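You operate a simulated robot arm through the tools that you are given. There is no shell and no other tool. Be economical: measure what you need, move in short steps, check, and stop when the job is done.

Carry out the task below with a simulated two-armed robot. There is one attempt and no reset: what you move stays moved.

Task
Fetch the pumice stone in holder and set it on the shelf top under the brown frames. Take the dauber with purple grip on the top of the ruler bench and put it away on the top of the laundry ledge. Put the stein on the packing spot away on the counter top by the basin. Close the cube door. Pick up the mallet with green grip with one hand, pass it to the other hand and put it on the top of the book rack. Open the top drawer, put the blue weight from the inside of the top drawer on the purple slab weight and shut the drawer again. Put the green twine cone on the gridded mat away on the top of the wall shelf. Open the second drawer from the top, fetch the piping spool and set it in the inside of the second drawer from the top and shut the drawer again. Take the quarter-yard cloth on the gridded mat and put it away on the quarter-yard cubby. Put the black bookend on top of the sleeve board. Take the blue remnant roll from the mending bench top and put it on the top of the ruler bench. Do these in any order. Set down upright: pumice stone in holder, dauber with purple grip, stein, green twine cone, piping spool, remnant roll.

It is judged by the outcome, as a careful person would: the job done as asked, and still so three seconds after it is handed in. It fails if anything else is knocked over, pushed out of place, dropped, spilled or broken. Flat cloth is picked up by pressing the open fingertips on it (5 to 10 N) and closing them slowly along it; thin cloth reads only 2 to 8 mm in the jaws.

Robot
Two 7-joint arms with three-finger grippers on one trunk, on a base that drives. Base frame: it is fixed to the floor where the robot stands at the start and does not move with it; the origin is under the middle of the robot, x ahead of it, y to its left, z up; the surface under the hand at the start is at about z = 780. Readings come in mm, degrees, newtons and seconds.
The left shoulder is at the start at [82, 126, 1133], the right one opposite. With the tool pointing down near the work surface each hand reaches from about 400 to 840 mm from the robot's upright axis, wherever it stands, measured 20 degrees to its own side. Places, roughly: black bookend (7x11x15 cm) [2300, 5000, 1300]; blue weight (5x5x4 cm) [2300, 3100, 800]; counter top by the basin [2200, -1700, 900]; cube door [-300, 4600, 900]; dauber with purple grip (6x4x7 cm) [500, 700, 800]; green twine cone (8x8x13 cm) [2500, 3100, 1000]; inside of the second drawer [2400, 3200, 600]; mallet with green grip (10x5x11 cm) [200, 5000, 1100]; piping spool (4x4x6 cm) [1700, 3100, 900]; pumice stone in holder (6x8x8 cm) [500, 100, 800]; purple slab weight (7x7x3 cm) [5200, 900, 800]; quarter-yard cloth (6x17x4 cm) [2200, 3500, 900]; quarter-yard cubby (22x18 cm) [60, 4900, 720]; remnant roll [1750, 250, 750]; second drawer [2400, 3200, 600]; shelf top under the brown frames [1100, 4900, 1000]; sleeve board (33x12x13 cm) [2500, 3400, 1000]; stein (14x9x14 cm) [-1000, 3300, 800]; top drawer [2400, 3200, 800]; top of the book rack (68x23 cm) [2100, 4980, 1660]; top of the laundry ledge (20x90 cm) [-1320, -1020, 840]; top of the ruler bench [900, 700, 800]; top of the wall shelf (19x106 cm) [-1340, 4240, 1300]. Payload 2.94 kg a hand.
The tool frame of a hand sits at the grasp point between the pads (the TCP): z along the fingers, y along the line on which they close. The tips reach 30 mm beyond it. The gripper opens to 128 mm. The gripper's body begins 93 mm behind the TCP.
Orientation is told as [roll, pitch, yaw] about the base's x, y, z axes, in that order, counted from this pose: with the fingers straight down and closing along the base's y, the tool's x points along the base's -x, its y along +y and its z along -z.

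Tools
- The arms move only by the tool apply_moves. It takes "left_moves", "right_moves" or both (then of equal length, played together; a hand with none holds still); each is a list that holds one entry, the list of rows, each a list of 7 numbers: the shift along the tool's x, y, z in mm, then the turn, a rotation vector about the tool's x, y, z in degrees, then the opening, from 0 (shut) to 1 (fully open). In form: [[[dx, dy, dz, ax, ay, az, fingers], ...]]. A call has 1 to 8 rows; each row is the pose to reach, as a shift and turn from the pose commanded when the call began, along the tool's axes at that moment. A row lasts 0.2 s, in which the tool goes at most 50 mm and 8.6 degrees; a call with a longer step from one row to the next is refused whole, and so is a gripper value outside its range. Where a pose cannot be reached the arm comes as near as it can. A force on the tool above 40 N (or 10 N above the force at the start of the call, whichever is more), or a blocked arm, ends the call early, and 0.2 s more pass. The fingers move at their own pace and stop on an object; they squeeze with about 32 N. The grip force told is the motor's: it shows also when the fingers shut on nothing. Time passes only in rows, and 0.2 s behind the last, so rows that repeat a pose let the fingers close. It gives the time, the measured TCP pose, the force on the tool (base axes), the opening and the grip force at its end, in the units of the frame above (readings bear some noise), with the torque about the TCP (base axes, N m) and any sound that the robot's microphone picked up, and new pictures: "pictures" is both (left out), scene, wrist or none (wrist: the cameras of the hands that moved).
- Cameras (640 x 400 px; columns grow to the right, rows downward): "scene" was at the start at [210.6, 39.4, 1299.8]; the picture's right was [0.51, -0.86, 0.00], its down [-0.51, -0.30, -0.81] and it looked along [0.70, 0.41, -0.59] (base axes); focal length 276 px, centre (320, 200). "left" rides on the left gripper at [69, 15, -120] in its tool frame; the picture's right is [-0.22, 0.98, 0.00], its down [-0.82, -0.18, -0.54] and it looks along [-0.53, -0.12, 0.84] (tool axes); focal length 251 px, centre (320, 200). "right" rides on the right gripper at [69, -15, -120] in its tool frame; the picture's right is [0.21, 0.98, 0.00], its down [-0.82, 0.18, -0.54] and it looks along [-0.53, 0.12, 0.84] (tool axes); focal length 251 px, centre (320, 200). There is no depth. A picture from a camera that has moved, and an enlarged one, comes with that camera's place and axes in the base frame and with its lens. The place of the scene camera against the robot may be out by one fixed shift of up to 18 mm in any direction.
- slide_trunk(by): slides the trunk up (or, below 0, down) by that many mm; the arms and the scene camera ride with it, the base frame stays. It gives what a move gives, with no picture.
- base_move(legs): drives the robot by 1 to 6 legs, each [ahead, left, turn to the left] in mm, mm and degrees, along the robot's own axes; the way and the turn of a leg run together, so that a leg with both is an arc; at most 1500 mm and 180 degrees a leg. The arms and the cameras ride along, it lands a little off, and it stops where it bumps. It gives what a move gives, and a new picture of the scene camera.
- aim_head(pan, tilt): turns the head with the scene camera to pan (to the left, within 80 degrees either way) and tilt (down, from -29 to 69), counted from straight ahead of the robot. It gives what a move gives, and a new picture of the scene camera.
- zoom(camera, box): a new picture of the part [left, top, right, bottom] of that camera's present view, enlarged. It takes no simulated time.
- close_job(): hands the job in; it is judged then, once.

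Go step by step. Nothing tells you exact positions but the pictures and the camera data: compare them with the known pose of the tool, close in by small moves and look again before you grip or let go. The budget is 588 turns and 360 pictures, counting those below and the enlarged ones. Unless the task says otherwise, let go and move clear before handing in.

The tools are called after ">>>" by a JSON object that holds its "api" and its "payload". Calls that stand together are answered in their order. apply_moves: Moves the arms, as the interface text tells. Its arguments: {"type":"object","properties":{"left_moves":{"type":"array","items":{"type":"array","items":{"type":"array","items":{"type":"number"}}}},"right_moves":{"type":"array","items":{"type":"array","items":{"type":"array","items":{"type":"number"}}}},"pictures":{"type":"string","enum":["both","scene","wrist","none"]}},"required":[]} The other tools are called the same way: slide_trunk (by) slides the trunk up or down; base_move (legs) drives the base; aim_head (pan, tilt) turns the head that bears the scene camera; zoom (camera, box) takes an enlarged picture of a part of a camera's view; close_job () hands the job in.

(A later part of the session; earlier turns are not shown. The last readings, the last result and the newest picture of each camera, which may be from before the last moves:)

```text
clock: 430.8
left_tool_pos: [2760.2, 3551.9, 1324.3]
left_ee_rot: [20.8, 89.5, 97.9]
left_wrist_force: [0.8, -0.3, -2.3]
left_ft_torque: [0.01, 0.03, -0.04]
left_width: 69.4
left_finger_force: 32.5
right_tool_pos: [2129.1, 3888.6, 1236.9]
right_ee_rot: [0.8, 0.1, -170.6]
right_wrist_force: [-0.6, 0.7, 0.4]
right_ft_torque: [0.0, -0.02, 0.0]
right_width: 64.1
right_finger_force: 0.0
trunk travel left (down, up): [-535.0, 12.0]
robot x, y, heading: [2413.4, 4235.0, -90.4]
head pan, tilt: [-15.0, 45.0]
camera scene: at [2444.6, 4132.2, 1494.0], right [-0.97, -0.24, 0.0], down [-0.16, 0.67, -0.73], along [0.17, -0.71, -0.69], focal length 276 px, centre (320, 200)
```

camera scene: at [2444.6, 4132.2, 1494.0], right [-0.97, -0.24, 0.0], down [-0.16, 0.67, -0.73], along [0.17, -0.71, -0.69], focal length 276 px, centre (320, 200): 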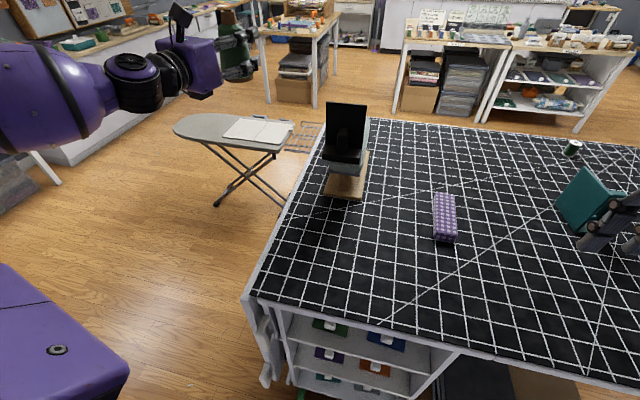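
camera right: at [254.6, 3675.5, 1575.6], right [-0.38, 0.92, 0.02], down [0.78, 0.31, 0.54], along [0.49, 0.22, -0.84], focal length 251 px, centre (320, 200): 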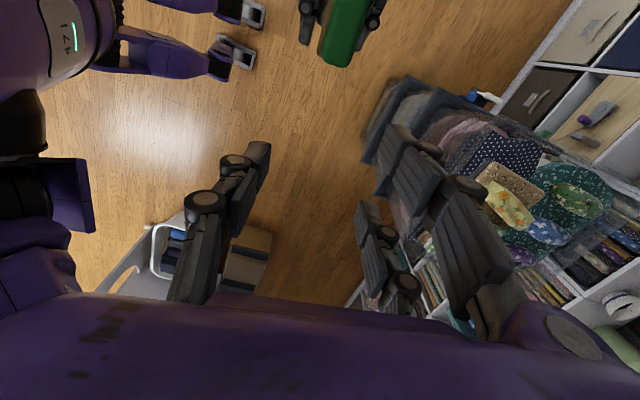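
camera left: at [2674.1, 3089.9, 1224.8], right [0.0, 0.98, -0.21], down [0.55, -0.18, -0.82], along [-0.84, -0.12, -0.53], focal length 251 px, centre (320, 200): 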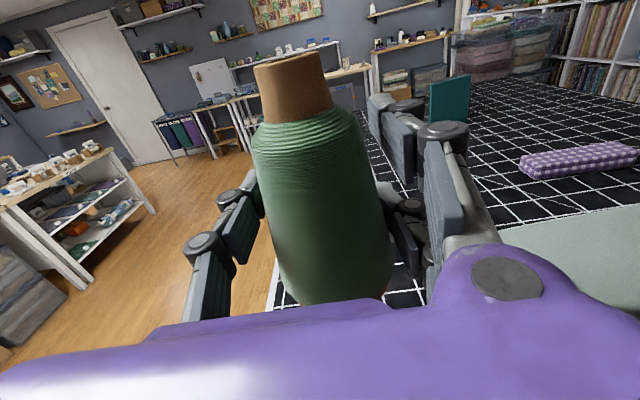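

Cloth at about [2228, 3530], long side toward me. I'll turn the right hand so it closes across the cloth's width.

>>> {"api": "apply_moves", "payload": {"right_moves": [[[0, 0, 0, 0, 0, -8.5, 0.6], [0, 0, 0, 0, 0, -17, 0.7], [0, 0, 0, 0, 0, -25.5, 0.8], [0, 0, 0, 0, 0, -34, 0.9], [0, 0, 0, 0, 0, -42.5, 0.9], [0, 0, 0, 0, 0, -51, 0.9], [0, 0, 0, 0, 0, -59.5, 0.9], [0, 0, 0, 0, 0, -68, 0.9]]], "pictures": "none"}}

>>> {"api": "apply_moves", "payload": {"right_moves": [[[0, 0, 10, 0, 0, -8, 0.9], [0, 0, 20, 0, 0, -12, 0.9], [0, 0, 30, 0, 0, -12, 0.9]]], "pictures": "none"}}

>>> {"api": "apply_moves", "payload": {"right_moves": [[[0, 0, 20, 0, -8, 0, 0.9], [0, 0, 40, 0, -16, 0, 0.9], [0, 0, 60, 0, -24, 0, 0.9], [0, 0, 80, 0, -32, 0, 0.9], [0, 0, 100, 0, -40, 0, 0.9]]], "pictures": "both"}}

```text
clock: 432.6
left_tool_pos: [2760.4, 3552.7, 1324.6]
left_ee_rot: [23.0, 89.6, 100.1]
left_wrist_force: [0.3, 0.3, -2.6]
left_ft_torque: [-0.04, -0.01, 0.0]
left_width: 69.2
left_finger_force: 31.6
right_tool_pos: [2129.6, 3889.0, 1236.1]
right_ee_rot: [0.4, -0.8, -102.4]
right_wrist_force: [0.1, -0.4, 0.1]
right_ft_torque: [-0.02, -0.02, 0.0]
right_width: 114.9
right_finger_force: 0.0
trunk travel left (down, up): [-535.0, 12.0]
robot x, y, heading: [2414.3, 4234.8, -90.2]
head pan, tilt: [-15.0, 45.0]
```

```text
clock: 433.4
left_tool_pos: [2761.1, 3551.1, 1323.9]
left_ee_rot: [22.3, 89.6, 99.4]
left_wrist_force: [0.6, 0.0, -2.2]
left_ft_torque: [0.01, -0.01, -0.04]
left_width: 69.1
left_finger_force: 32.0
right_tool_pos: [2130.2, 3888.0, 1206.3]
right_ee_rot: [0.3, -0.8, -90.5]
right_wrist_force: [-0.1, 0.4, 0.6]
right_ft_torque: [0.0, 0.0, -0.02]
right_width: 114.9
right_finger_force: 0.2
trunk travel left (down, up): [-535.0, 12.0]
robot x, y, heading: [2417.0, 4234.1, -90.3]
head pan, tilt: [-15.0, 45.0]
```

```text
clock: 434.8
left_tool_pos: [2758.4, 3551.0, 1323.0]
left_ee_rot: [5.5, 89.3, 82.5]
left_wrist_force: [-0.1, -0.3, -0.9]
left_ft_torque: [0.08, -0.01, 0.06]
left_width: 69.3
left_finger_force: 32.2
right_tool_pos: [2150.6, 3765.9, 1232.1]
right_ee_rot: [1.5, -60.0, -85.6]
right_wrist_force: [-0.6, 0.3, -0.8]
right_ft_torque: [-0.01, -0.03, 0.07]
right_width: 115.0
right_finger_force: 0.1
right hand out of reach, approached as far as the arm can: row 3, 4, 5
trunk travel left (down, up): [-535.0, 12.0]
robot x, y, heading: [2416.6, 4234.4, -90.1]
head pan, tilt: [-15.0, 45.0]
stopped in row 5 (right hand): the arm was blocked; the commanded pose is now the measured one
camera scene: at [2440.3, 4130.5, 1494.1], right [-0.97, -0.23, 0.0], down [-0.15, 0.67, -0.73], along [0.17, -0.71, -0.68], focal length 276 px, centre (320, 200)
camera right: at [2122.0, 3902.3, 1231.8], right [0.96, 0.2, -0.17], down [0.16, 0.07, 0.98], along [0.21, -0.98, 0.04], focal length 251 px, centre (320, 200)
```

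scene: 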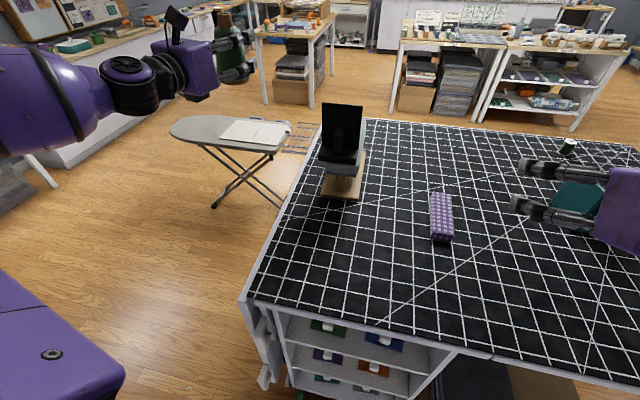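
right: 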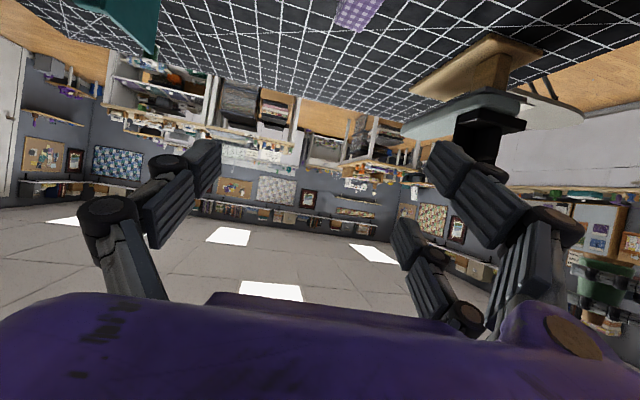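

The tilt went too far because the hand is low relative to the raised shoulders. Lowering the trunk and then setting a moderate tilt near the cloth.

>>> {"api": "slide_trunk", "payload": {"by": -170}}

>>> {"api": "apply_moves", "payload": {"right_moves": [[[0, 0, 0, 0, 5, 0, 0.9], [0, 0, 0, 0, 10, 0, 0.9], [0, 0, 0, 0, 15, 0, 0.9], [0, 0, 0, 0, 15, 0, 0.9]]], "pictures": "both"}}

```text
clock: 436.4
left_tool_pos: [2761.8, 3552.5, 1163.8]
left_ee_rot: [22.6, 89.2, 99.7]
left_wrist_force: [0.1, -0.1, -1.4]
left_ft_torque: [0.0, -0.01, 0.02]
left_width: 69.4
left_finger_force: 32.0
right_tool_pos: [2157.4, 3759.0, 928.8]
right_ee_rot: [3.9, -42.1, -87.1]
right_wrist_force: [3.8, 5.2, 10.8]
right_ft_torque: [0.4, -0.67, 0.19]
right_width: 127.0
right_finger_force: 8.0
trunk travel left (down, up): [-380.0, 167.0]
robot x, y, heading: [2412.0, 4236.0, -90.2]
head pan, tilt: [-15.0, 45.0]
stopped: the force on the tool passed its limit at 56 N (the readings are from after the stop); the commanded pose is now the measured one
```

```text
clock: 437.4
left_tool_pos: [2760.8, 3551.6, 1164.7]
left_ee_rot: [16.8, 89.3, 93.7]
left_wrist_force: [-0.4, 0.8, -1.5]
left_ft_torque: [0.0, 0.0, 0.03]
left_width: 69.2
left_finger_force: 31.9
right_tool_pos: [2155.0, 3756.3, 928.9]
right_ee_rot: [3.0, -27.0, -86.1]
right_wrist_force: [-0.5, -1.9, 4.0]
right_ft_torque: [0.08, -0.21, -0.12]
right_width: 117.2
right_finger_force: 1.2
trunk travel left (down, up): [-380.0, 167.0]
robot x, y, heading: [2414.8, 4232.9, -90.6]
head pan, tilt: [-15.0, 45.0]
camera scene: at [2403.5, 4035.2, 1317.0], right [-0.96, 0.26, 0.0], down [0.19, 0.68, -0.71], along [-0.19, -0.68, -0.71], focal length 276 px, centre (320, 200)
camera right: at [2126.5, 3872.0, 1004.6], right [0.96, 0.28, -0.05], down [0.18, -0.47, 0.86], along [0.22, -0.84, -0.5], focal length 251 px, centre (320, 200)
```

scene: 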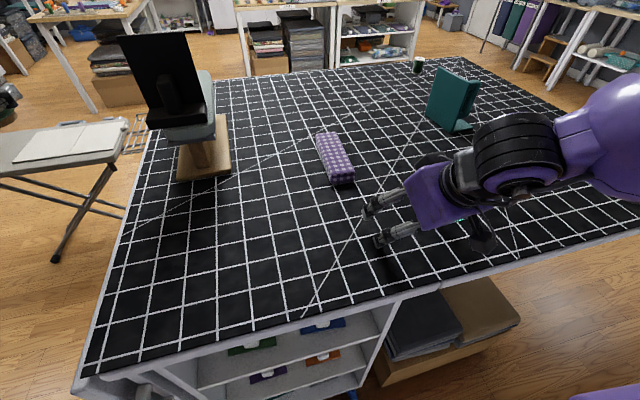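
right: 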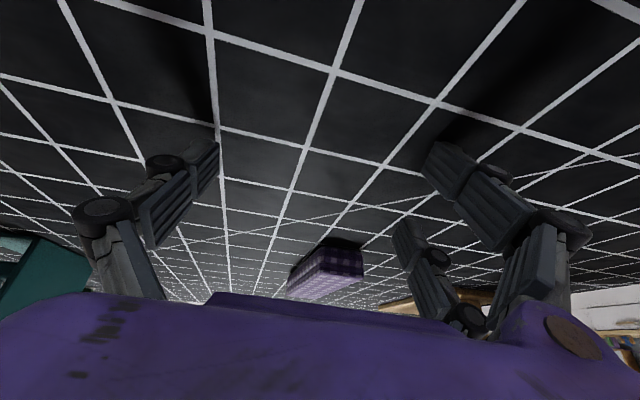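

The fingertips only brushed the mat (table z≈903). I'll lift a little and move toward the cloth while tilting moderately.

>>> {"api": "apply_moves", "payload": {"right_moves": [[[-14, 0, -27, 0, 0, 0, 0.8], [-54, 14, -8, 0, -4, 0, 0.8], [-95, 29, 14, 0, -8, 0, 0.8], [-137, 44, 30, 0, -12, 0, 0.8], [-175, 60, 42, 0, -16, 0, 0.8]]], "pictures": "both"}}

```text
clock: 438.6
left_tool_pos: [2761.1, 3549.6, 1164.0]
left_ee_rot: [19.7, 89.3, 96.8]
left_wrist_force: [0.3, 0.4, -2.9]
left_ft_torque: [-0.02, 0.01, -0.01]
left_width: 69.4
left_finger_force: 31.9
right_tool_pos: [2227.7, 3591.0, 973.0]
right_ee_rot: [3.8, -42.9, -87.3]
right_wrist_force: [-0.9, 0.1, 0.1]
right_ft_torque: [-0.01, 0.03, -0.02]
right_width: 102.3
right_finger_force: 0.1
trunk travel left (down, up): [-380.0, 167.0]
robot x, y, heading: [2408.2, 4235.6, -90.4]
head pan, tilt: [-15.0, 45.0]
camera scene: at [2381.3, 4037.8, 1328.4], right [-0.86, 0.51, 0.0], down [0.31, 0.52, -0.8], along [-0.41, -0.68, -0.6], focal length 276 px, centre (320, 200)
camera right: at [2199.5, 3721.6, 1013.4], right [0.96, 0.25, -0.1], down [0.16, -0.22, 0.96], along [0.22, -0.94, -0.25], focal length 251 px, centre (320, 200)
```

scene: 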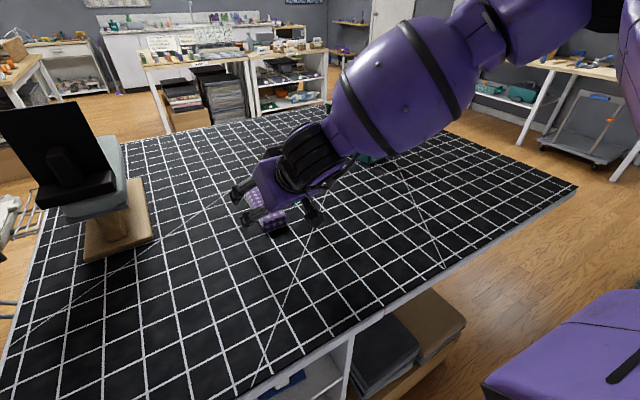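
right: 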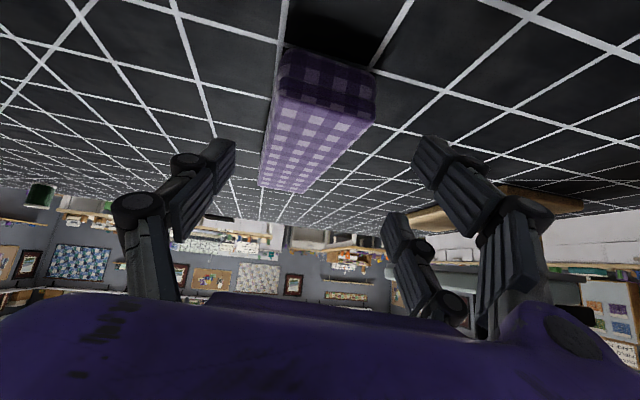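

The cloth lies between the open fingers. Moving in to grip near its middle.

>>> {"api": "apply_moves", "payload": {"right_moves": [[[2, -5, 17, 0, 0, 0, 0.8], [5, -10, 35, 0, 0, 0, 0.8], [7, -10, 50, 0, 0, 0, 0.8], [7, -10, 50, 0, 0, 0, 0.6], [7, -10, 50, 0, 0, 0, 0.4], [7, -10, 50, 0, 0, 0, 0.2], [7, -10, 50, 0, 0, 0, 0.1], [7, -10, 50, 0, 0, 0, 0.1]]], "pictures": "wrist"}}

```text
clock: 440.1
left_tool_pos: [2764.7, 3555.9, 1167.3]
left_ee_rot: [29.8, 89.4, 107.0]
left_wrist_force: [-0.1, -0.2, -1.9]
left_ft_torque: [-0.01, -0.03, 0.0]
left_width: 68.9
left_finger_force: 31.7
right_tool_pos: [2237.4, 3562.5, 942.8]
right_ee_rot: [5.1, -43.9, -87.1]
right_wrist_force: [17.5, 10.2, 38.1]
right_ft_torque: [0.98, -2.28, 0.32]
right_width: 67.8
right_finger_force: 22.2
trunk travel left (down, up): [-380.0, 167.0]
robot x, y, heading: [2413.0, 4233.1, -90.3]
head pan, tilt: [-15.0, 45.0]
stopped in row 7 (right hand): the force on the tool passed its limit at 43 N (the readings are from after the stop); the commanded pose is now the measured one
camera right: at [2205.8, 3692.8, 981.5], right [0.96, 0.26, -0.09], down [0.14, -0.2, 0.97], along [0.24, -0.94, -0.23], focal length 251 px, centre (320, 200)
```

right: 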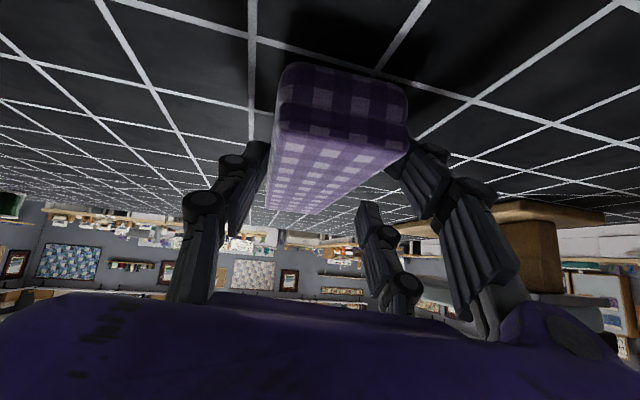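

Tips pressed on the mat while closing. Raising 5 mm and finishing the grip.

>>> {"api": "apply_moves", "payload": {"right_moves": [[[-3, 0, -4, 0, 0, 0, 0.5], [-3, 0, -4, 0, 0, 0, 0.3], [-3, 0, -4, 0, 0, 0, 0.1], [-3, 0, -4, 0, 0, 0, 0.1]]], "pictures": "wrist"}}

```text
clock: 441.1
left_tool_pos: [2763.4, 3555.7, 1167.6]
left_ee_rot: [29.7, 89.5, 106.8]
left_wrist_force: [-0.3, -0.1, -1.4]
left_ft_torque: [0.01, 0.0, 0.01]
left_width: 69.2
left_finger_force: 31.6
right_tool_pos: [2232.5, 3563.7, 946.5]
right_ee_rot: [4.6, -43.8, -87.3]
right_wrist_force: [10.2, 13.2, 43.3]
right_ft_torque: [1.14, -1.8, 0.01]
right_width: 59.1
right_finger_force: 31.8
trunk travel left (down, up): [-380.0, 167.0]
robot x, y, heading: [2410.8, 4236.2, -90.3]
head pan, tilt: [-15.0, 45.0]
camera right: at [2201.7, 3694.7, 985.1], right [0.96, 0.26, -0.09], down [0.15, -0.2, 0.97], along [0.23, -0.95, -0.23], focal length 251 px, centre (320, 200)
```

right: 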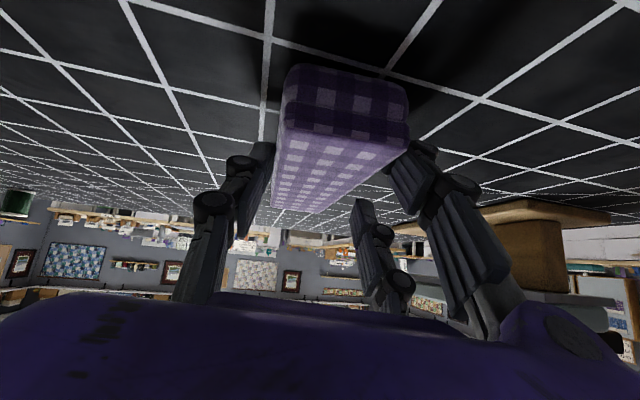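

Gripped at 59 mm. Lifting the cloth.

>>> {"api": "apply_moves", "payload": {"right_moves": [[[-14, 0, -15, 0, 0, 0, 0.1], [-41, 0, -44, 0, 0, 0, 0.1], [-68, 0, -73, 0, 0, 0, 0.1], [-95, 0, -102, 0, 0, 0, 0.1]]], "pictures": "both"}}

```text
clock: 442.1
left_tool_pos: [2761.0, 3551.7, 1166.1]
left_ee_rot: [16.5, 89.2, 93.5]
left_wrist_force: [-0.2, 0.5, -1.6]
left_ft_torque: [-0.02, -0.03, -0.01]
left_width: 68.9
left_finger_force: 31.9
right_tool_pos: [2221.4, 3560.5, 1079.5]
right_ee_rot: [4.2, -43.3, -87.1]
right_wrist_force: [-0.7, 0.4, -0.4]
right_ft_torque: [0.03, 0.03, -0.04]
right_width: 55.5
right_finger_force: 31.3
trunk travel left (down, up): [-380.0, 167.0]
robot x, y, heading: [2412.9, 4236.6, -90.0]
head pan, tilt: [-15.0, 45.0]
camera scene: at [2396.0, 4037.3, 1319.0], right [-0.94, 0.35, 0.0], down [0.24, 0.65, -0.72], along [-0.26, -0.68, -0.69], focal length 276 px, centre (320, 200)
camera right: at [2192.1, 3691.0, 1119.5], right [0.96, 0.25, -0.09], down [0.15, -0.21, 0.97], along [0.23, -0.94, -0.24], focal length 251 px, centre (320, 200)
```

scene: 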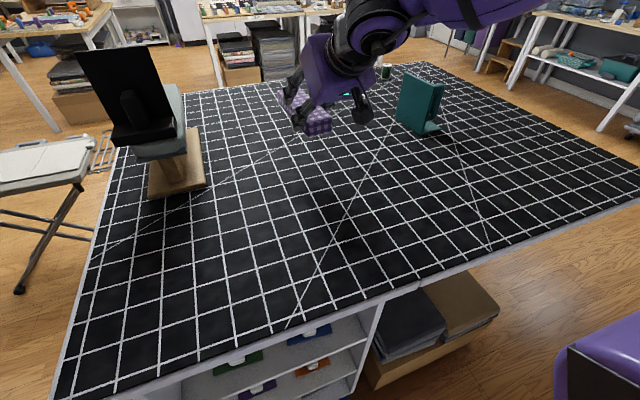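
right: 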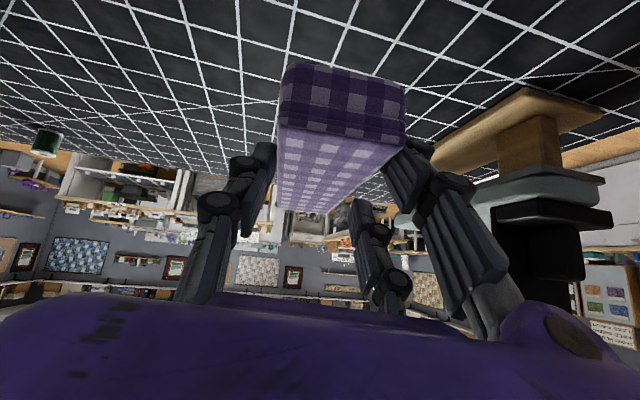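

Both the cone and the cloth are in hand. I'll raise the trunk and go west along the gap, then south to open floor before turning.

>>> {"api": "slide_trunk", "payload": {"by": 150}}

>>> {"api": "base_move", "payload": {"legs": [[-60, -1350, 0]]}}

```text
clock: 443.9
left_tool_pos: [2760.3, 3551.2, 1313.3]
left_ee_rot: [15.1, 89.2, 92.2]
left_wrist_force: [-0.6, 0.3, -1.8]
left_ft_torque: [-0.03, 0.02, 0.0]
left_width: 69.2
left_finger_force: 31.8
right_tool_pos: [2219.3, 3560.6, 1226.5]
right_ee_rot: [4.4, -43.1, -87.3]
right_wrist_force: [0.6, -0.9, -2.0]
right_ft_torque: [0.03, 0.0, 0.01]
right_width: 55.4
right_finger_force: 31.7
trunk travel left (down, up): [-530.0, 17.0]
robot x, y, heading: [2413.8, 4236.0, -90.0]
head pan, tilt: [-15.0, 45.0]
```

```text
clock: 455.9
left_tool_pos: [1422.0, 3613.3, 1316.4]
left_ee_rot: [16.7, 89.3, 94.2]
left_wrist_force: [0.3, 0.3, -1.8]
left_ft_torque: [-0.01, 0.01, 0.0]
left_width: 69.0
left_finger_force: 32.2
right_tool_pos: [880.9, 3619.2, 1229.7]
right_ee_rot: [4.2, -43.3, -86.8]
right_wrist_force: [1.0, 0.1, -0.4]
right_ft_torque: [0.05, -0.01, -0.02]
right_width: 54.7
right_finger_force: 32.0
trunk travel left (down, up): [-530.0, 17.0]
robot x, y, heading: [1068.8, 4293.3, -89.8]
head pan, tilt: [-15.0, 45.0]
camera scene: at [1061.0, 4187.4, 1486.6], right [-0.97, 0.25, 0.0], down [0.18, 0.68, -0.71], along [-0.18, -0.68, -0.71], focal length 276 px, centre (320, 200)
```

scene: 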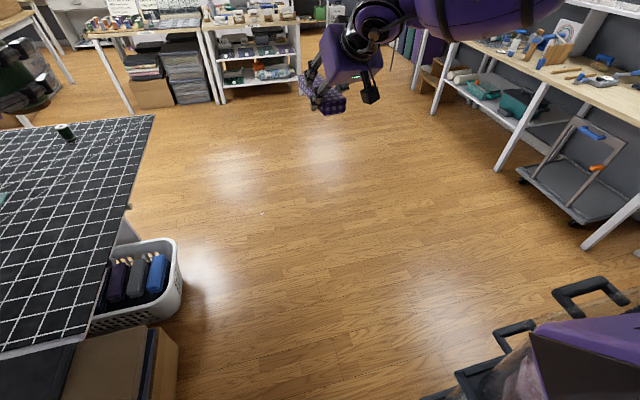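

Open floor here. Going south, turning to face north, then west toward the cubby.

>>> {"api": "base_move", "payload": {"legs": [[880, 0, 0], [0, 0, 180], [0, 900, 0]]}}

```text
clock: 475.9
left_tool_pos: [-189.0, 4096.0, 1314.8]
left_ee_rot: [16.1, 89.3, -86.8]
left_wrist_force: [-1.1, 0.2, -2.5]
left_ft_torque: [0.02, 0.0, 0.03]
left_width: 69.0
left_finger_force: 32.3
right_tool_pos: [352.9, 4088.8, 1228.9]
right_ee_rot: [4.3, -43.3, 92.9]
right_wrist_force: [-0.4, 0.1, -0.9]
right_ft_torque: [-0.05, 0.01, -0.01]
right_width: 54.2
right_finger_force: 31.9
trunk travel left (down, up): [-530.0, 17.0]
robot x, y, heading: [158.0, 3411.2, 90.0]
head pan, tilt: [-15.0, 45.0]
camera scene: at [192.4, 3511.7, 1486.6], right [0.97, -0.26, 0.0], down [-0.18, -0.68, -0.71], along [0.18, 0.68, -0.71], focal length 276 px, centre (320, 200)
```

scene: 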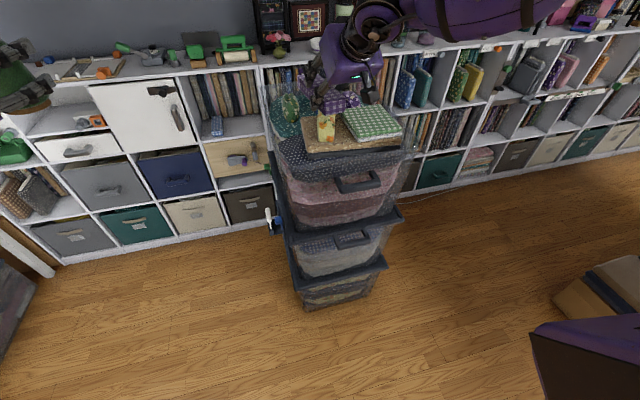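

The cone goes first: the wall shelf is on the west wall. Turning to face it.

>>> {"api": "base_move", "payload": {"legs": [[0, 0, 90], [200, 0, 0]]}}

>>> {"api": "aim_head", "payload": {"pan": -40, "tilt": 20}}

```text
clock: 481.3
left_tool_pos: [-715.8, 3052.8, 1316.9]
left_ee_rot: [15.5, 89.4, 3.6]
left_wrist_force: [0.2, 1.5, -1.7]
left_ft_torque: [0.02, 0.01, -0.07]
left_width: 69.2
left_finger_force: 32.0
right_tool_pos: [-715.8, 3595.3, 1230.0]
right_ee_rot: [4.4, -43.5, -176.3]
right_wrist_force: [0.2, -0.2, -0.7]
right_ft_torque: [0.01, -0.05, 0.0]
right_width: 54.4
right_finger_force: 31.5
trunk travel left (down, up): [-530.0, 17.0]
robot x, y, heading: [-41.4, 3410.4, -179.5]
head pan, tilt: [-15.0, 45.0]
camera scene: at [-129.6, 3426.1, 1486.8], right [0.25, 0.97, 0.0], down [0.68, -0.17, -0.71], along [-0.69, 0.17, -0.71], focal length 276 px, centre (320, 200)
```

scene: 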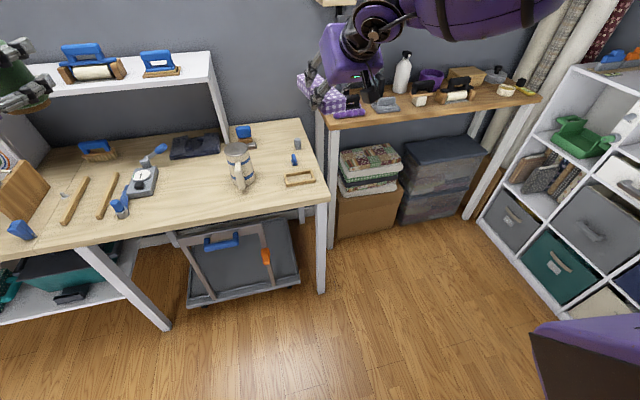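

```text
clock: 482.2
left_tool_pos: [-717.8, 3052.0, 1315.3]
left_ee_rot: [15.4, 89.3, 3.5]
left_wrist_force: [0.4, 0.2, -1.5]
left_ft_torque: [0.01, 0.0, 0.0]
left_width: 69.2
left_finger_force: 31.6
right_tool_pos: [-715.3, 3594.6, 1230.1]
right_ee_rot: [4.4, -43.3, -176.3]
right_wrist_force: [-0.4, -0.5, -0.8]
right_ft_torque: [-0.04, -0.05, -0.01]
right_width: 54.3
right_finger_force: 32.0
trunk travel left (down, up): [-530.0, 17.0]
robot x, y, heading: [-38.6, 3413.8, -179.1]
head pan, tilt: [-40.0, 20.0]
camera scene: at [-124.4, 3464.8, 1525.2], right [0.63, 0.77, 0.0], down [0.27, -0.22, -0.94], along [-0.73, 0.59, -0.34], focal length 276 px, centre (320, 200)
```

scene: 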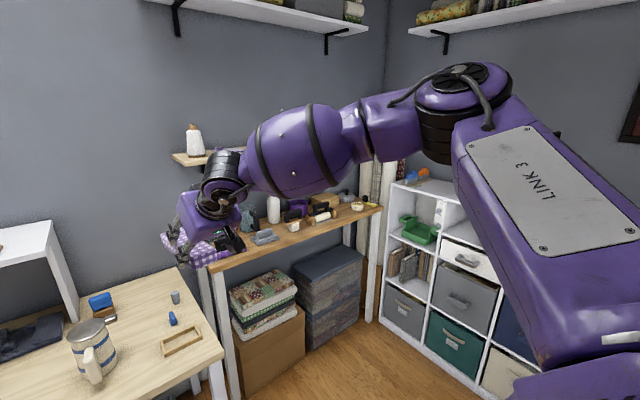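

The stein is on the table at left; the wall shelf is at the right. I'll raise and retract the left hand, then drive closer to the wall shelf.

>>> {"api": "apply_moves", "payload": {"left_moves": [[[35, 0, -25, 0, 0, 0, 0.15], [70, 0, -50, 0, 0, 0, 0.15], [105, 0, -75, 0, 0, 0, 0.15], [135, 0, -105, 0, 0, 0, 0.15]]], "pictures": "none"}}

>>> {"api": "base_move", "payload": {"legs": [[0, -800, -1], [450, 0, 0]]}}

>>> {"api": "aim_head", "payload": {"pan": 20, "tilt": 10}}

```text
clock: 483.2
left_tool_pos: [-620.6, 3017.1, 1438.7]
left_ee_rot: [100.6, 88.7, 89.9]
left_wrist_force: [1.4, -1.2, -9.3]
left_ft_torque: [0.12, 0.66, -0.1]
left_width: 69.2
left_finger_force: 32.2
left hand out of reach, approached as far as the arm can: row 3, 4
right_tool_pos: [-713.4, 3595.9, 1233.5]
right_ee_rot: [4.6, -43.7, -176.4]
right_wrist_force: [0.7, 1.3, 2.1]
right_ft_torque: [-0.05, -0.09, 0.08]
right_width: 54.3
right_finger_force: 31.8
trunk travel left (down, up): [-530.0, 17.0]
robot x, y, heading: [-42.7, 3410.6, -179.1]
head pan, tilt: [-40.0, 20.0]
```

```text
clock: 492.8
left_tool_pos: [-1083.8, 3814.1, 1439.1]
left_ee_rot: [103.5, 88.6, 91.7]
left_wrist_force: [0.4, -0.2, -1.3]
left_ft_torque: [0.0, 0.0, -0.02]
left_width: 69.1
left_finger_force: 32.4
right_tool_pos: [-1162.3, 4394.4, 1230.2]
right_ee_rot: [4.4, -43.3, -177.5]
right_wrist_force: [0.3, -0.7, -1.1]
right_ft_torque: [-0.03, -0.07, 0.01]
right_width: 54.4
right_finger_force: 31.9
trunk travel left (down, up): [-530.0, 17.0]
robot x, y, heading: [-487.5, 4201.2, 179.2]
head pan, tilt: [-40.0, 20.0]
camera scene: at [-572.4, 4252.1, 1525.4], right [0.65, 0.76, 0.0], down [0.26, -0.22, -0.94], along [-0.71, 0.61, -0.34], focal length 276 px, centre (320, 200)
```

scene: 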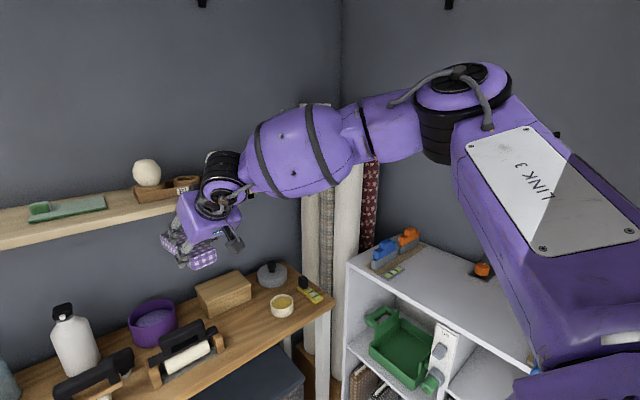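

```text
clock: 494.1
left_tool_pos: [-1085.2, 3813.2, 1437.2]
left_ee_rot: [100.5, 88.6, 88.6]
left_wrist_force: [0.2, -0.2, -1.9]
left_ft_torque: [-0.01, 0.03, 0.01]
left_width: 69.0
left_finger_force: 31.5
right_tool_pos: [-1162.5, 4394.4, 1229.1]
right_ee_rot: [4.3, -43.3, -177.4]
right_wrist_force: [0.0, 0.3, -1.2]
right_ft_torque: [0.03, -0.03, -0.03]
right_width: 54.2
right_finger_force: 32.7
trunk travel left (down, up): [-530.0, 17.0]
robot x, y, heading: [-488.7, 4196.9, 179.4]
head pan, tilt: [20.0, 10.0]
camera scene: at [-590.6, 4160.7, 1541.5], right [-0.33, 0.94, 0.0], down [0.16, 0.06, -0.98], along [-0.93, -0.33, -0.17], focal length 276 px, centre (320, 200)
```

scene: 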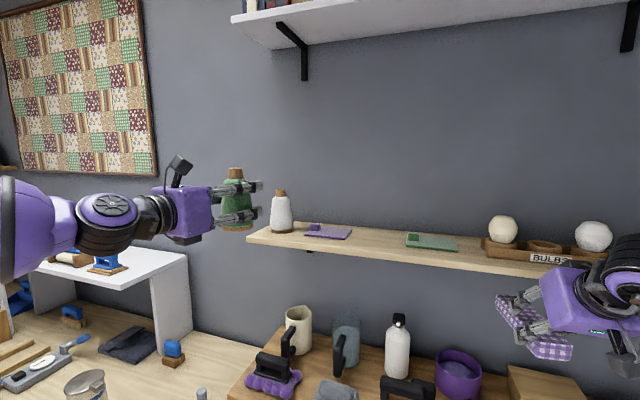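

The wall shelf has a free stretch between the purple and green cards, around y≈4065. I'll retract the right hand first, then line up the cone.

>>> {"api": "apply_moves", "payload": {"right_moves": [[[34, 0, -32, 0, 0, 0, 0.1], [68, 0, -64, 0, 0, 0, 0.1], [102, 0, -96, 0, 0, 0, 0.1], [136, 0, -128, 0, 0, 0, 0.1], [170, 0, -160, 0, 0, 0, 0.1], [204, 0, -192, 0, 0, 0, 0.1]]], "pictures": "none"}}

```text
clock: 495.5
left_tool_pos: [-1086.4, 3813.4, 1436.9]
left_ee_rot: [98.0, 88.7, 86.3]
left_wrist_force: [-0.9, 0.5, -1.7]
left_ft_torque: [-0.04, -0.01, 0.04]
left_width: 69.1
left_finger_force: 31.8
right_tool_pos: [-932.0, 4415.8, 1228.9]
right_ee_rot: [4.3, -43.2, -177.4]
right_wrist_force: [-0.2, -0.4, -1.0]
right_ft_torque: [0.01, -0.08, 0.03]
right_width: 54.3
right_finger_force: 31.5
right hand out of reach, approached as far as the arm can: row 6
trunk travel left (down, up): [-530.0, 17.0]
robot x, y, heading: [-488.1, 4198.1, 179.3]
head pan, tilt: [20.0, 10.0]
```

>>> {"api": "base_move", "payload": {"legs": [[0, -252, 0], [100, 0, 0]]}}

>>> {"api": "zoom", "payload": {"camera": "left", "box": [0, 0, 640, 400]}}

```text
clock: 499.0
left_tool_pos: [-1180.0, 4066.9, 1439.2]
left_ee_rot: [105.7, 88.7, 93.8]
left_wrist_force: [0.3, 0.4, -1.4]
left_ft_torque: [0.0, 0.02, 0.02]
left_width: 68.9
left_finger_force: 31.5
right_tool_pos: [-1024.4, 4669.8, 1230.3]
right_ee_rot: [4.5, -43.4, -177.7]
right_wrist_force: [-0.1, 0.3, -1.2]
right_ft_torque: [0.0, -0.02, 0.0]
right_width: 54.2
right_finger_force: 31.9
trunk travel left (down, up): [-530.0, 17.0]
robot x, y, heading: [-584.2, 4450.8, 179.4]
head pan, tilt: [20.0, 10.0]
camera scene: at [-684.3, 4412.9, 1541.8], right [-0.33, 0.94, 0.0], down [0.16, 0.06, -0.98], along [-0.93, -0.33, -0.17], focal length 276 px, centre (320, 200)
```

scene: 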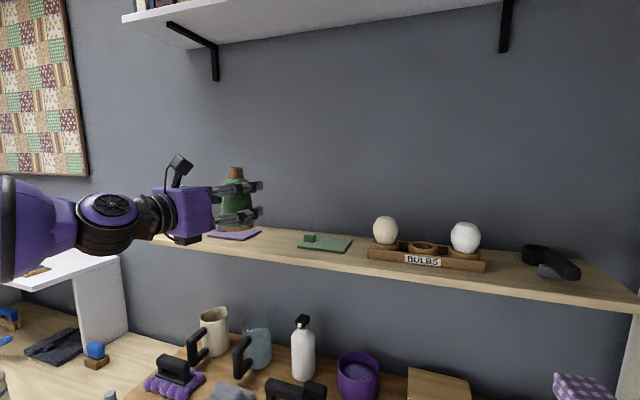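

```text
1.00 times, centred on (320, 200) of left (not enlarged: the box is as wide or as high as the picture)
camera zoom: at [-1059.4, 4056.2, 1506.2], right [0.2, 0.96, -0.19], down [0.49, -0.27, -0.83], along [-0.85, 0.07, -0.53], focal length 251 px, centre (320, 200)
```

zoom: 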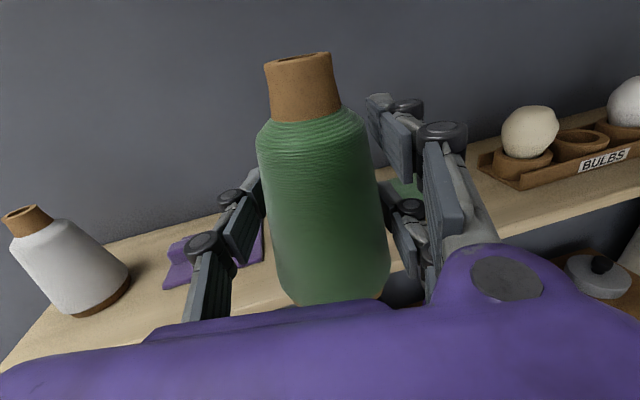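

The gap between the cards is centred near y=4070. Extending over the shelf.

>>> {"api": "apply_moves", "payload": {"left_moves": [[[0, -9, 45, 0, 0, 0, 0.15], [0, -18, 90, 0, 0, 0, 0.15], [0, -26, 134, 0, 0, 0, 0.15], [-30, -26, 134, 0, 0, 0, 0.15]]], "pictures": "wrist"}}

```text
clock: 500.1
left_tool_pos: [-1207.1, 4166.8, 1764.9]
left_ee_rot: [-169.1, 58.3, 169.7]
left_wrist_force: [33.5, -1.2, -13.0]
left_ft_torque: [0.42, -0.01, 0.97]
left_width: 69.0
left_finger_force: 31.9
left hand out of reach, approached as far as the arm can: row 1
right_tool_pos: [-1023.2, 4669.7, 1229.4]
right_ee_rot: [4.4, -43.3, -177.7]
right_wrist_force: [-0.1, -0.1, -2.0]
right_ft_torque: [0.01, -0.07, 0.06]
right_width: 54.2
right_finger_force: 31.8
trunk travel left (down, up): [-530.0, 17.0]
robot x, y, heading: [-586.2, 4449.7, 179.3]
head pan, tilt: [20.0, 10.0]
stopped in row 4 (left hand): the force on the tool passed its limit at 73 N (the readings are from after the stop); the commanded pose is now the measured one
camera left: at [-1071.5, 4133.8, 1758.5], right [0.22, 0.94, -0.28], down [-0.06, -0.27, -0.96], along [-0.97, 0.23, 0.0], focal length 251 px, centre (320, 200)
```

left: 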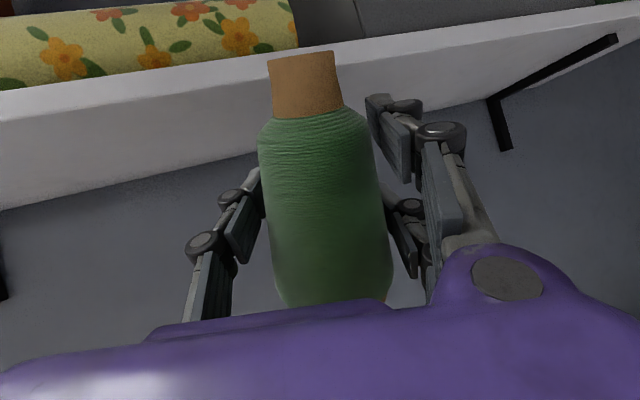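

The arm swung up unexpectedly and touched the upper shelf. Backing away with the base at once.

>>> {"api": "base_move", "payload": {"legs": [[-200, 0, 0]]}}

>>> {"api": "aim_head", "payload": {"pan": 15, "tilt": -5}}

```text
clock: 501.7
left_tool_pos: [-1016.9, 4164.1, 1760.2]
left_ee_rot: [-169.1, 58.8, 169.7]
left_wrist_force: [-0.5, 1.4, -1.0]
left_ft_torque: [-0.03, 0.08, -0.04]
left_width: 68.7
left_finger_force: 32.1
right_tool_pos: [-830.5, 4667.5, 1228.8]
right_ee_rot: [4.5, -43.1, -177.6]
right_wrist_force: [0.5, 0.7, -2.0]
right_ft_torque: [0.0, -0.07, 0.01]
right_width: 54.3
right_finger_force: 31.8
trunk travel left (down, up): [-530.0, 17.0]
robot x, y, heading: [-382.7, 4447.6, 179.5]
head pan, tilt: [20.0, 10.0]
camera scene: at [-491.4, 4410.4, 1541.1], right [-0.33, 0.94, 0.0], down [0.17, 0.06, -0.98], along [-0.93, -0.33, -0.18], focal length 276 px, centre (320, 200)
```

scene: 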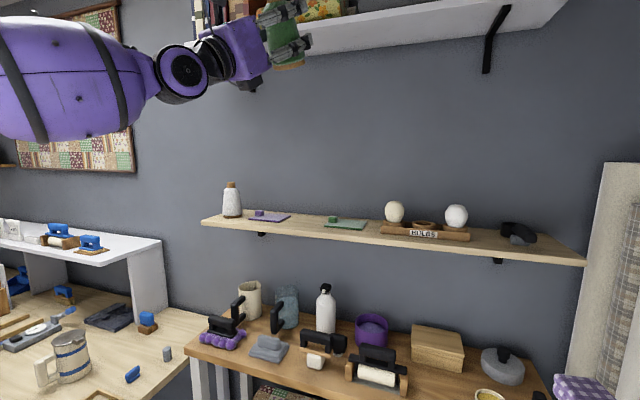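

```text
clock: 502.5
left_tool_pos: [-1011.5, 4164.4, 1762.3]
left_ee_rot: [-169.0, 58.6, 169.8]
left_wrist_force: [-0.2, -0.4, -1.7]
left_ft_torque: [-0.01, -0.02, -0.01]
left_width: 68.4
left_finger_force: 32.0
right_tool_pos: [-828.4, 4667.6, 1229.3]
right_ee_rot: [4.4, -43.2, -177.6]
right_wrist_force: [0.5, 0.2, -1.1]
right_ft_torque: [0.02, 0.01, 0.0]
right_width: 54.5
right_finger_force: 32.5
trunk travel left (down, up): [-530.0, 17.0]
robot x, y, heading: [-389.0, 4447.4, 179.5]
head pan, tilt: [15.0, -5.0]
camera scene: at [-484.3, 4419.5, 1565.4], right [-0.25, 0.97, 0.0], down [-0.08, -0.02, -1.0], along [-0.96, -0.25, 0.09], focal length 276 px, centre (320, 200)
```

scene: 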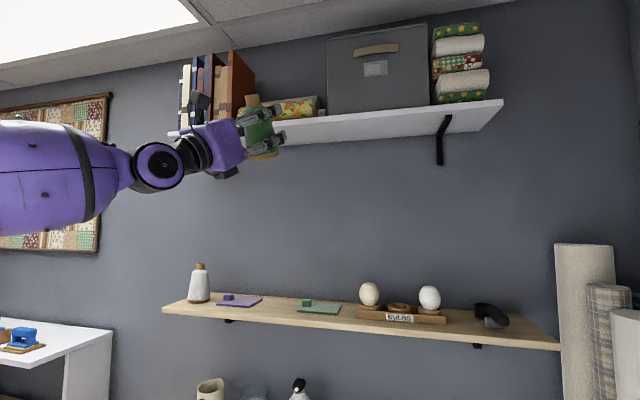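

Nothing on the shelves was disturbed, and the cone is still held. I'll bring the hand back down and level, away from the wall.

>>> {"api": "apply_moves", "payload": {"left_moves": [[[-34, 4, -20, 0, -4, 0, 0.15], [-68, 8, -41, 0, -8, 0, 0.15], [-102, 12, -61, 0, -12, 0, 0.15], [-136, 16, -82, 0, -16, 0, 0.15], [-170, 20, -102, 0, -20, 0, 0.15], [-204, 24, -123, 0, -24, 0, 0.15], [-238, 28, -143, 0, -28, 0, 0.15], [-273, 32, -164, 0, -31, 0, 0.15]]], "pictures": "wrist"}}

```text
clock: 504.3
left_tool_pos: [-1012.3, 4163.6, 1441.1]
left_ee_rot: [-88.8, 84.4, -108.4]
left_wrist_force: [-1.1, 0.5, -2.2]
left_ft_torque: [0.0, 0.02, -0.02]
left_width: 68.5
left_finger_force: 32.3
right_tool_pos: [-830.6, 4667.0, 1229.8]
right_ee_rot: [4.4, -43.2, -177.6]
right_wrist_force: [0.8, 0.1, -1.0]
right_ft_torque: [0.02, -0.04, -0.01]
right_width: 54.4
right_finger_force: 31.5
trunk travel left (down, up): [-530.0, 17.0]
robot x, y, heading: [-383.9, 4447.9, 179.7]
head pan, tilt: [15.0, -5.0]
camera left: at [-892.4, 4142.8, 1507.3], right [0.32, 0.9, -0.31], down [0.42, -0.43, -0.8], along [-0.85, 0.12, -0.52], focal length 251 px, centre (320, 200)
```

left: 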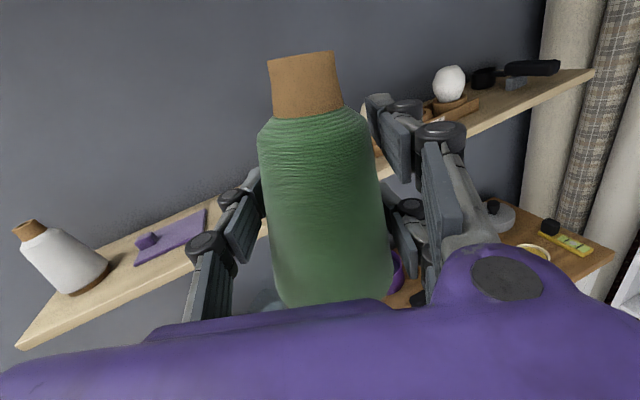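

Level again. I'll correct the small roll, then use the base to carry the cone over the gap.

>>> {"api": "apply_moves", "payload": {"left_moves": [[[0, 0, 0, 0, 0, -3, 0.15], [0, 0, 0, 0, 0, -5.3, 0.15]]], "pictures": "none"}}

>>> {"api": "base_move", "payload": {"legs": [[200, 94, 0], [60, 0, 0]]}}

>>> {"api": "zoom", "payload": {"camera": "left", "box": [0, 0, 640, 400]}}

```text
clock: 504.9
left_tool_pos: [-1011.7, 4162.4, 1441.2]
left_ee_rot: [-76.3, 89.8, -95.8]
left_wrist_force: [0.2, 0.4, -2.6]
left_ft_torque: [0.0, 0.0, -0.02]
left_width: 68.8
left_finger_force: 32.0
right_tool_pos: [-828.0, 4666.1, 1228.9]
right_ee_rot: [4.4, -43.3, -177.6]
right_wrist_force: [-0.5, -0.9, -1.0]
right_ft_torque: [0.02, -0.04, 0.02]
right_width: 54.5
right_finger_force: 32.2
trunk travel left (down, up): [-530.0, 17.0]
robot x, y, heading: [-388.8, 4447.3, 179.4]
head pan, tilt: [15.0, -5.0]
```

```text
clock: 507.1
left_tool_pos: [-1264.1, 4073.4, 1446.2]
left_ee_rot: [-114.7, 89.5, -134.4]
left_wrist_force: [0.0, -0.9, -0.7]
left_ft_torque: [0.0, -0.03, 0.05]
left_width: 68.6
left_finger_force: 32.1
right_tool_pos: [-1080.7, 4574.9, 1231.5]
right_ee_rot: [4.4, -43.5, -177.7]
right_wrist_force: [1.2, -0.2, -0.8]
right_ft_torque: [-0.01, -0.02, 0.0]
right_width: 54.4
right_finger_force: 31.5
trunk travel left (down, up): [-530.0, 17.0]
robot x, y, heading: [-645.5, 4356.8, 179.3]
head pan, tilt: [15.0, -5.0]
camera scene: at [-736.0, 4328.7, 1566.0], right [-0.25, 0.97, 0.0], down [-0.09, -0.02, -1.0], along [-0.96, -0.25, 0.09], focal length 276 px, centre (320, 200)
```

scene: 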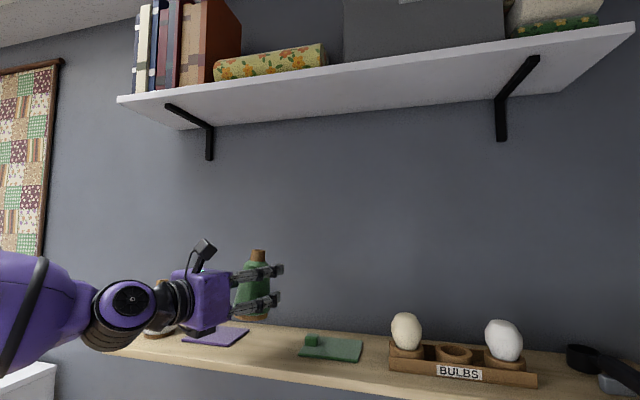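

```text
1.00 times, centred on (320, 200) of left (not enlarged: the box is as wide or as high as the picture)
camera zoom: at [-1145.3, 4048.2, 1513.0], right [0.33, 0.92, -0.22], down [0.44, -0.36, -0.82], along [-0.83, 0.17, -0.52], focal length 251 px, centre (320, 200)
```

zoom: 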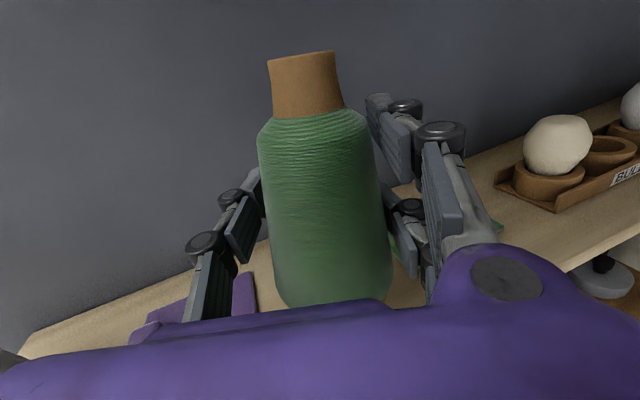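

Centred on the gap (y 3988–4150). Forward 55 mm more, then lowering.

>>> {"api": "base_move", "payload": {"legs": [[55, 0, 0]]}}

>>> {"api": "slide_trunk", "payload": {"by": -65}}

```text
clock: 508.1
left_tool_pos: [-1317.7, 4074.3, 1447.1]
left_ee_rot: [-121.3, 89.3, -141.0]
left_wrist_force: [0.5, 0.6, -1.3]
left_ft_torque: [-0.01, -0.01, -0.01]
left_width: 68.7
left_finger_force: 31.9
right_tool_pos: [-1133.4, 4577.4, 1232.2]
right_ee_rot: [4.3, -43.6, -177.6]
right_wrist_force: [0.2, 0.7, -0.3]
right_ft_torque: [0.0, 0.01, -0.04]
right_width: 54.5
right_finger_force: 32.3
trunk travel left (down, up): [-530.0, 17.0]
robot x, y, heading: [-696.3, 4356.1, 179.4]
head pan, tilt: [15.0, -5.0]
camera scene: at [-788.7, 4329.2, 1566.1], right [-0.25, 0.97, 0.0], down [-0.09, -0.02, -1.0], along [-0.96, -0.25, 0.09], focal length 276 px, centre (320, 200)
```

scene: 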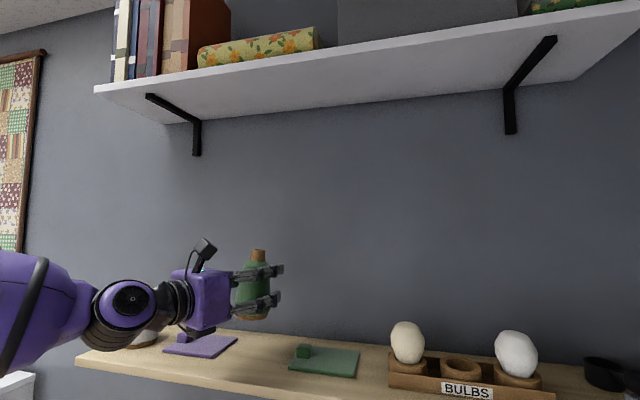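

```text
clock: 508.8
left_tool_pos: [-1332.1, 4062.6, 1340.8]
left_ee_rot: [9.3, 84.6, -8.8]
left_wrist_force: [6.6, 4.1, 12.9]
left_ft_torque: [0.62, -0.43, -0.12]
left_width: 68.4
left_finger_force: 32.0
right_tool_pos: [-1143.3, 4579.3, 1140.4]
right_ee_rot: [4.7, -37.4, -178.1]
right_wrist_force: [-0.4, -0.2, -1.7]
right_ft_torque: [-0.02, -0.07, 0.0]
right_width: 54.4
right_finger_force: 32.0
trunk travel left (down, up): [-486.0, 61.0]
robot x, y, heading: [-697.6, 4358.3, 179.6]
head pan, tilt: [15.0, -5.0]
stopped: the force on the tool passed its limit at 94 N (the readings are from after the stop); the commanded pose is now the measured one
```

>>> {"api": "aim_head", "payload": {"pan": 18, "tilt": 10}}

>>> {"api": "zoom", "payload": {"camera": "left", "box": [0, 0, 640, 400]}}

```text
clock: 509.6
left_tool_pos: [-1331.8, 4061.8, 1341.4]
left_ee_rot: [8.6, 84.5, -9.4]
left_wrist_force: [1.3, 6.1, 16.7]
left_ft_torque: [0.75, -0.19, 0.02]
left_width: 68.7
left_finger_force: 31.7
right_tool_pos: [-1142.6, 4581.1, 1140.7]
right_ee_rot: [4.8, -37.5, -178.0]
right_wrist_force: [0.2, -0.3, -0.6]
right_ft_torque: [0.01, -0.02, 0.05]
right_width: 54.3
right_finger_force: 31.9
trunk travel left (down, up): [-486.0, 61.0]
robot x, y, heading: [-696.8, 4355.7, 179.4]
head pan, tilt: [18.0, 10.0]
camera scene: at [-841.1, 4325.8, 1491.2], right [-0.3, 0.95, 0.0], down [0.16, 0.05, -0.99], along [-0.94, -0.29, -0.17], focal length 276 px, centre (320, 200)
```

scene: 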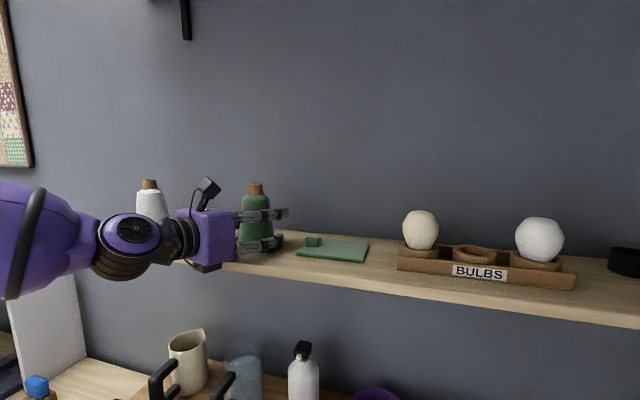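

```text
1.00 times, centred on (320, 200) of left (not enlarged: the box is as wide or as high as the picture)
camera zoom: at [-1219.7, 4040.7, 1420.4], right [0.32, 0.93, -0.2], down [0.53, -0.35, -0.77], along [-0.78, 0.14, -0.61], focal length 251 px, centre (320, 200)
```

zoom: 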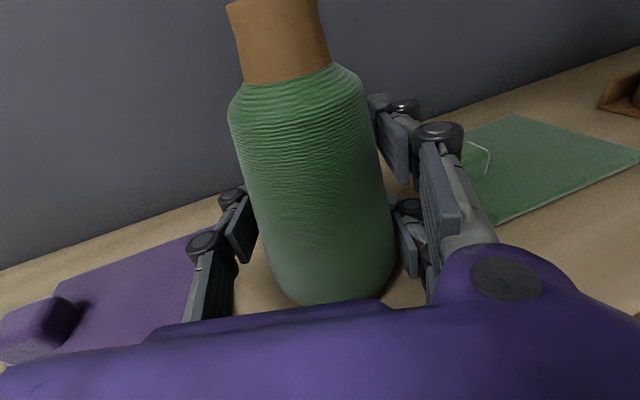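

The cone stands upright on the shelf, having slid a little in the grip. Opening slowly and backing out.

>>> {"api": "apply_moves", "payload": {"left_moves": [[[3, 0, 0, 0, 0, 0, 0.4], [3, 0, 0, 0, 0, 0, 0.55], [3, 0, 0, 0, 0, 0, 0.65], [3, 0, 0, 0, 0, 0, 0.72], [3, 0, 0, 0, 0, 0, 0.75], [3, 0, 0, 0, 0, 0, 0.75]]], "pictures": "scene"}}

```text
clock: 511.0
left_tool_pos: [-1333.9, 4060.5, 1341.0]
left_ee_rot: [9.3, 84.1, -8.6]
left_wrist_force: [-1.2, 0.1, 2.4]
left_ft_torque: [0.06, -0.06, 0.01]
left_width: 96.0
left_finger_force: 0.1
right_tool_pos: [-1144.7, 4579.1, 1140.0]
right_ee_rot: [4.8, -37.5, -178.0]
right_wrist_force: [0.4, 0.5, -0.9]
right_ft_torque: [-0.01, -0.04, 0.0]
right_width: 54.2
right_finger_force: 32.1
trunk travel left (down, up): [-486.0, 61.0]
robot x, y, heading: [-696.4, 4357.0, 179.5]
head pan, tilt: [18.0, 10.0]
camera scene: at [-843.0, 4324.0, 1490.7], right [-0.3, 0.95, 0.0], down [0.17, 0.05, -0.98], along [-0.94, -0.29, -0.17], focal length 276 px, centre (320, 200)
```

scene: 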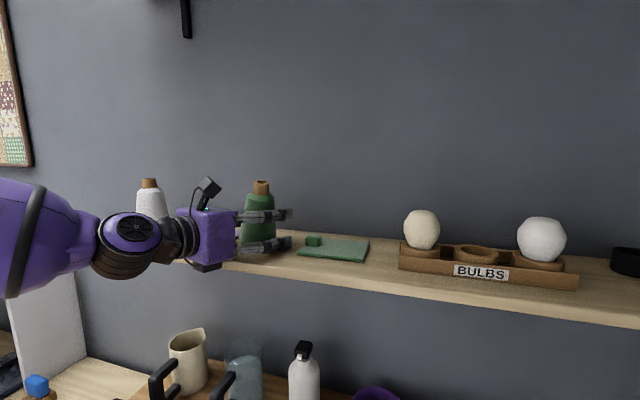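

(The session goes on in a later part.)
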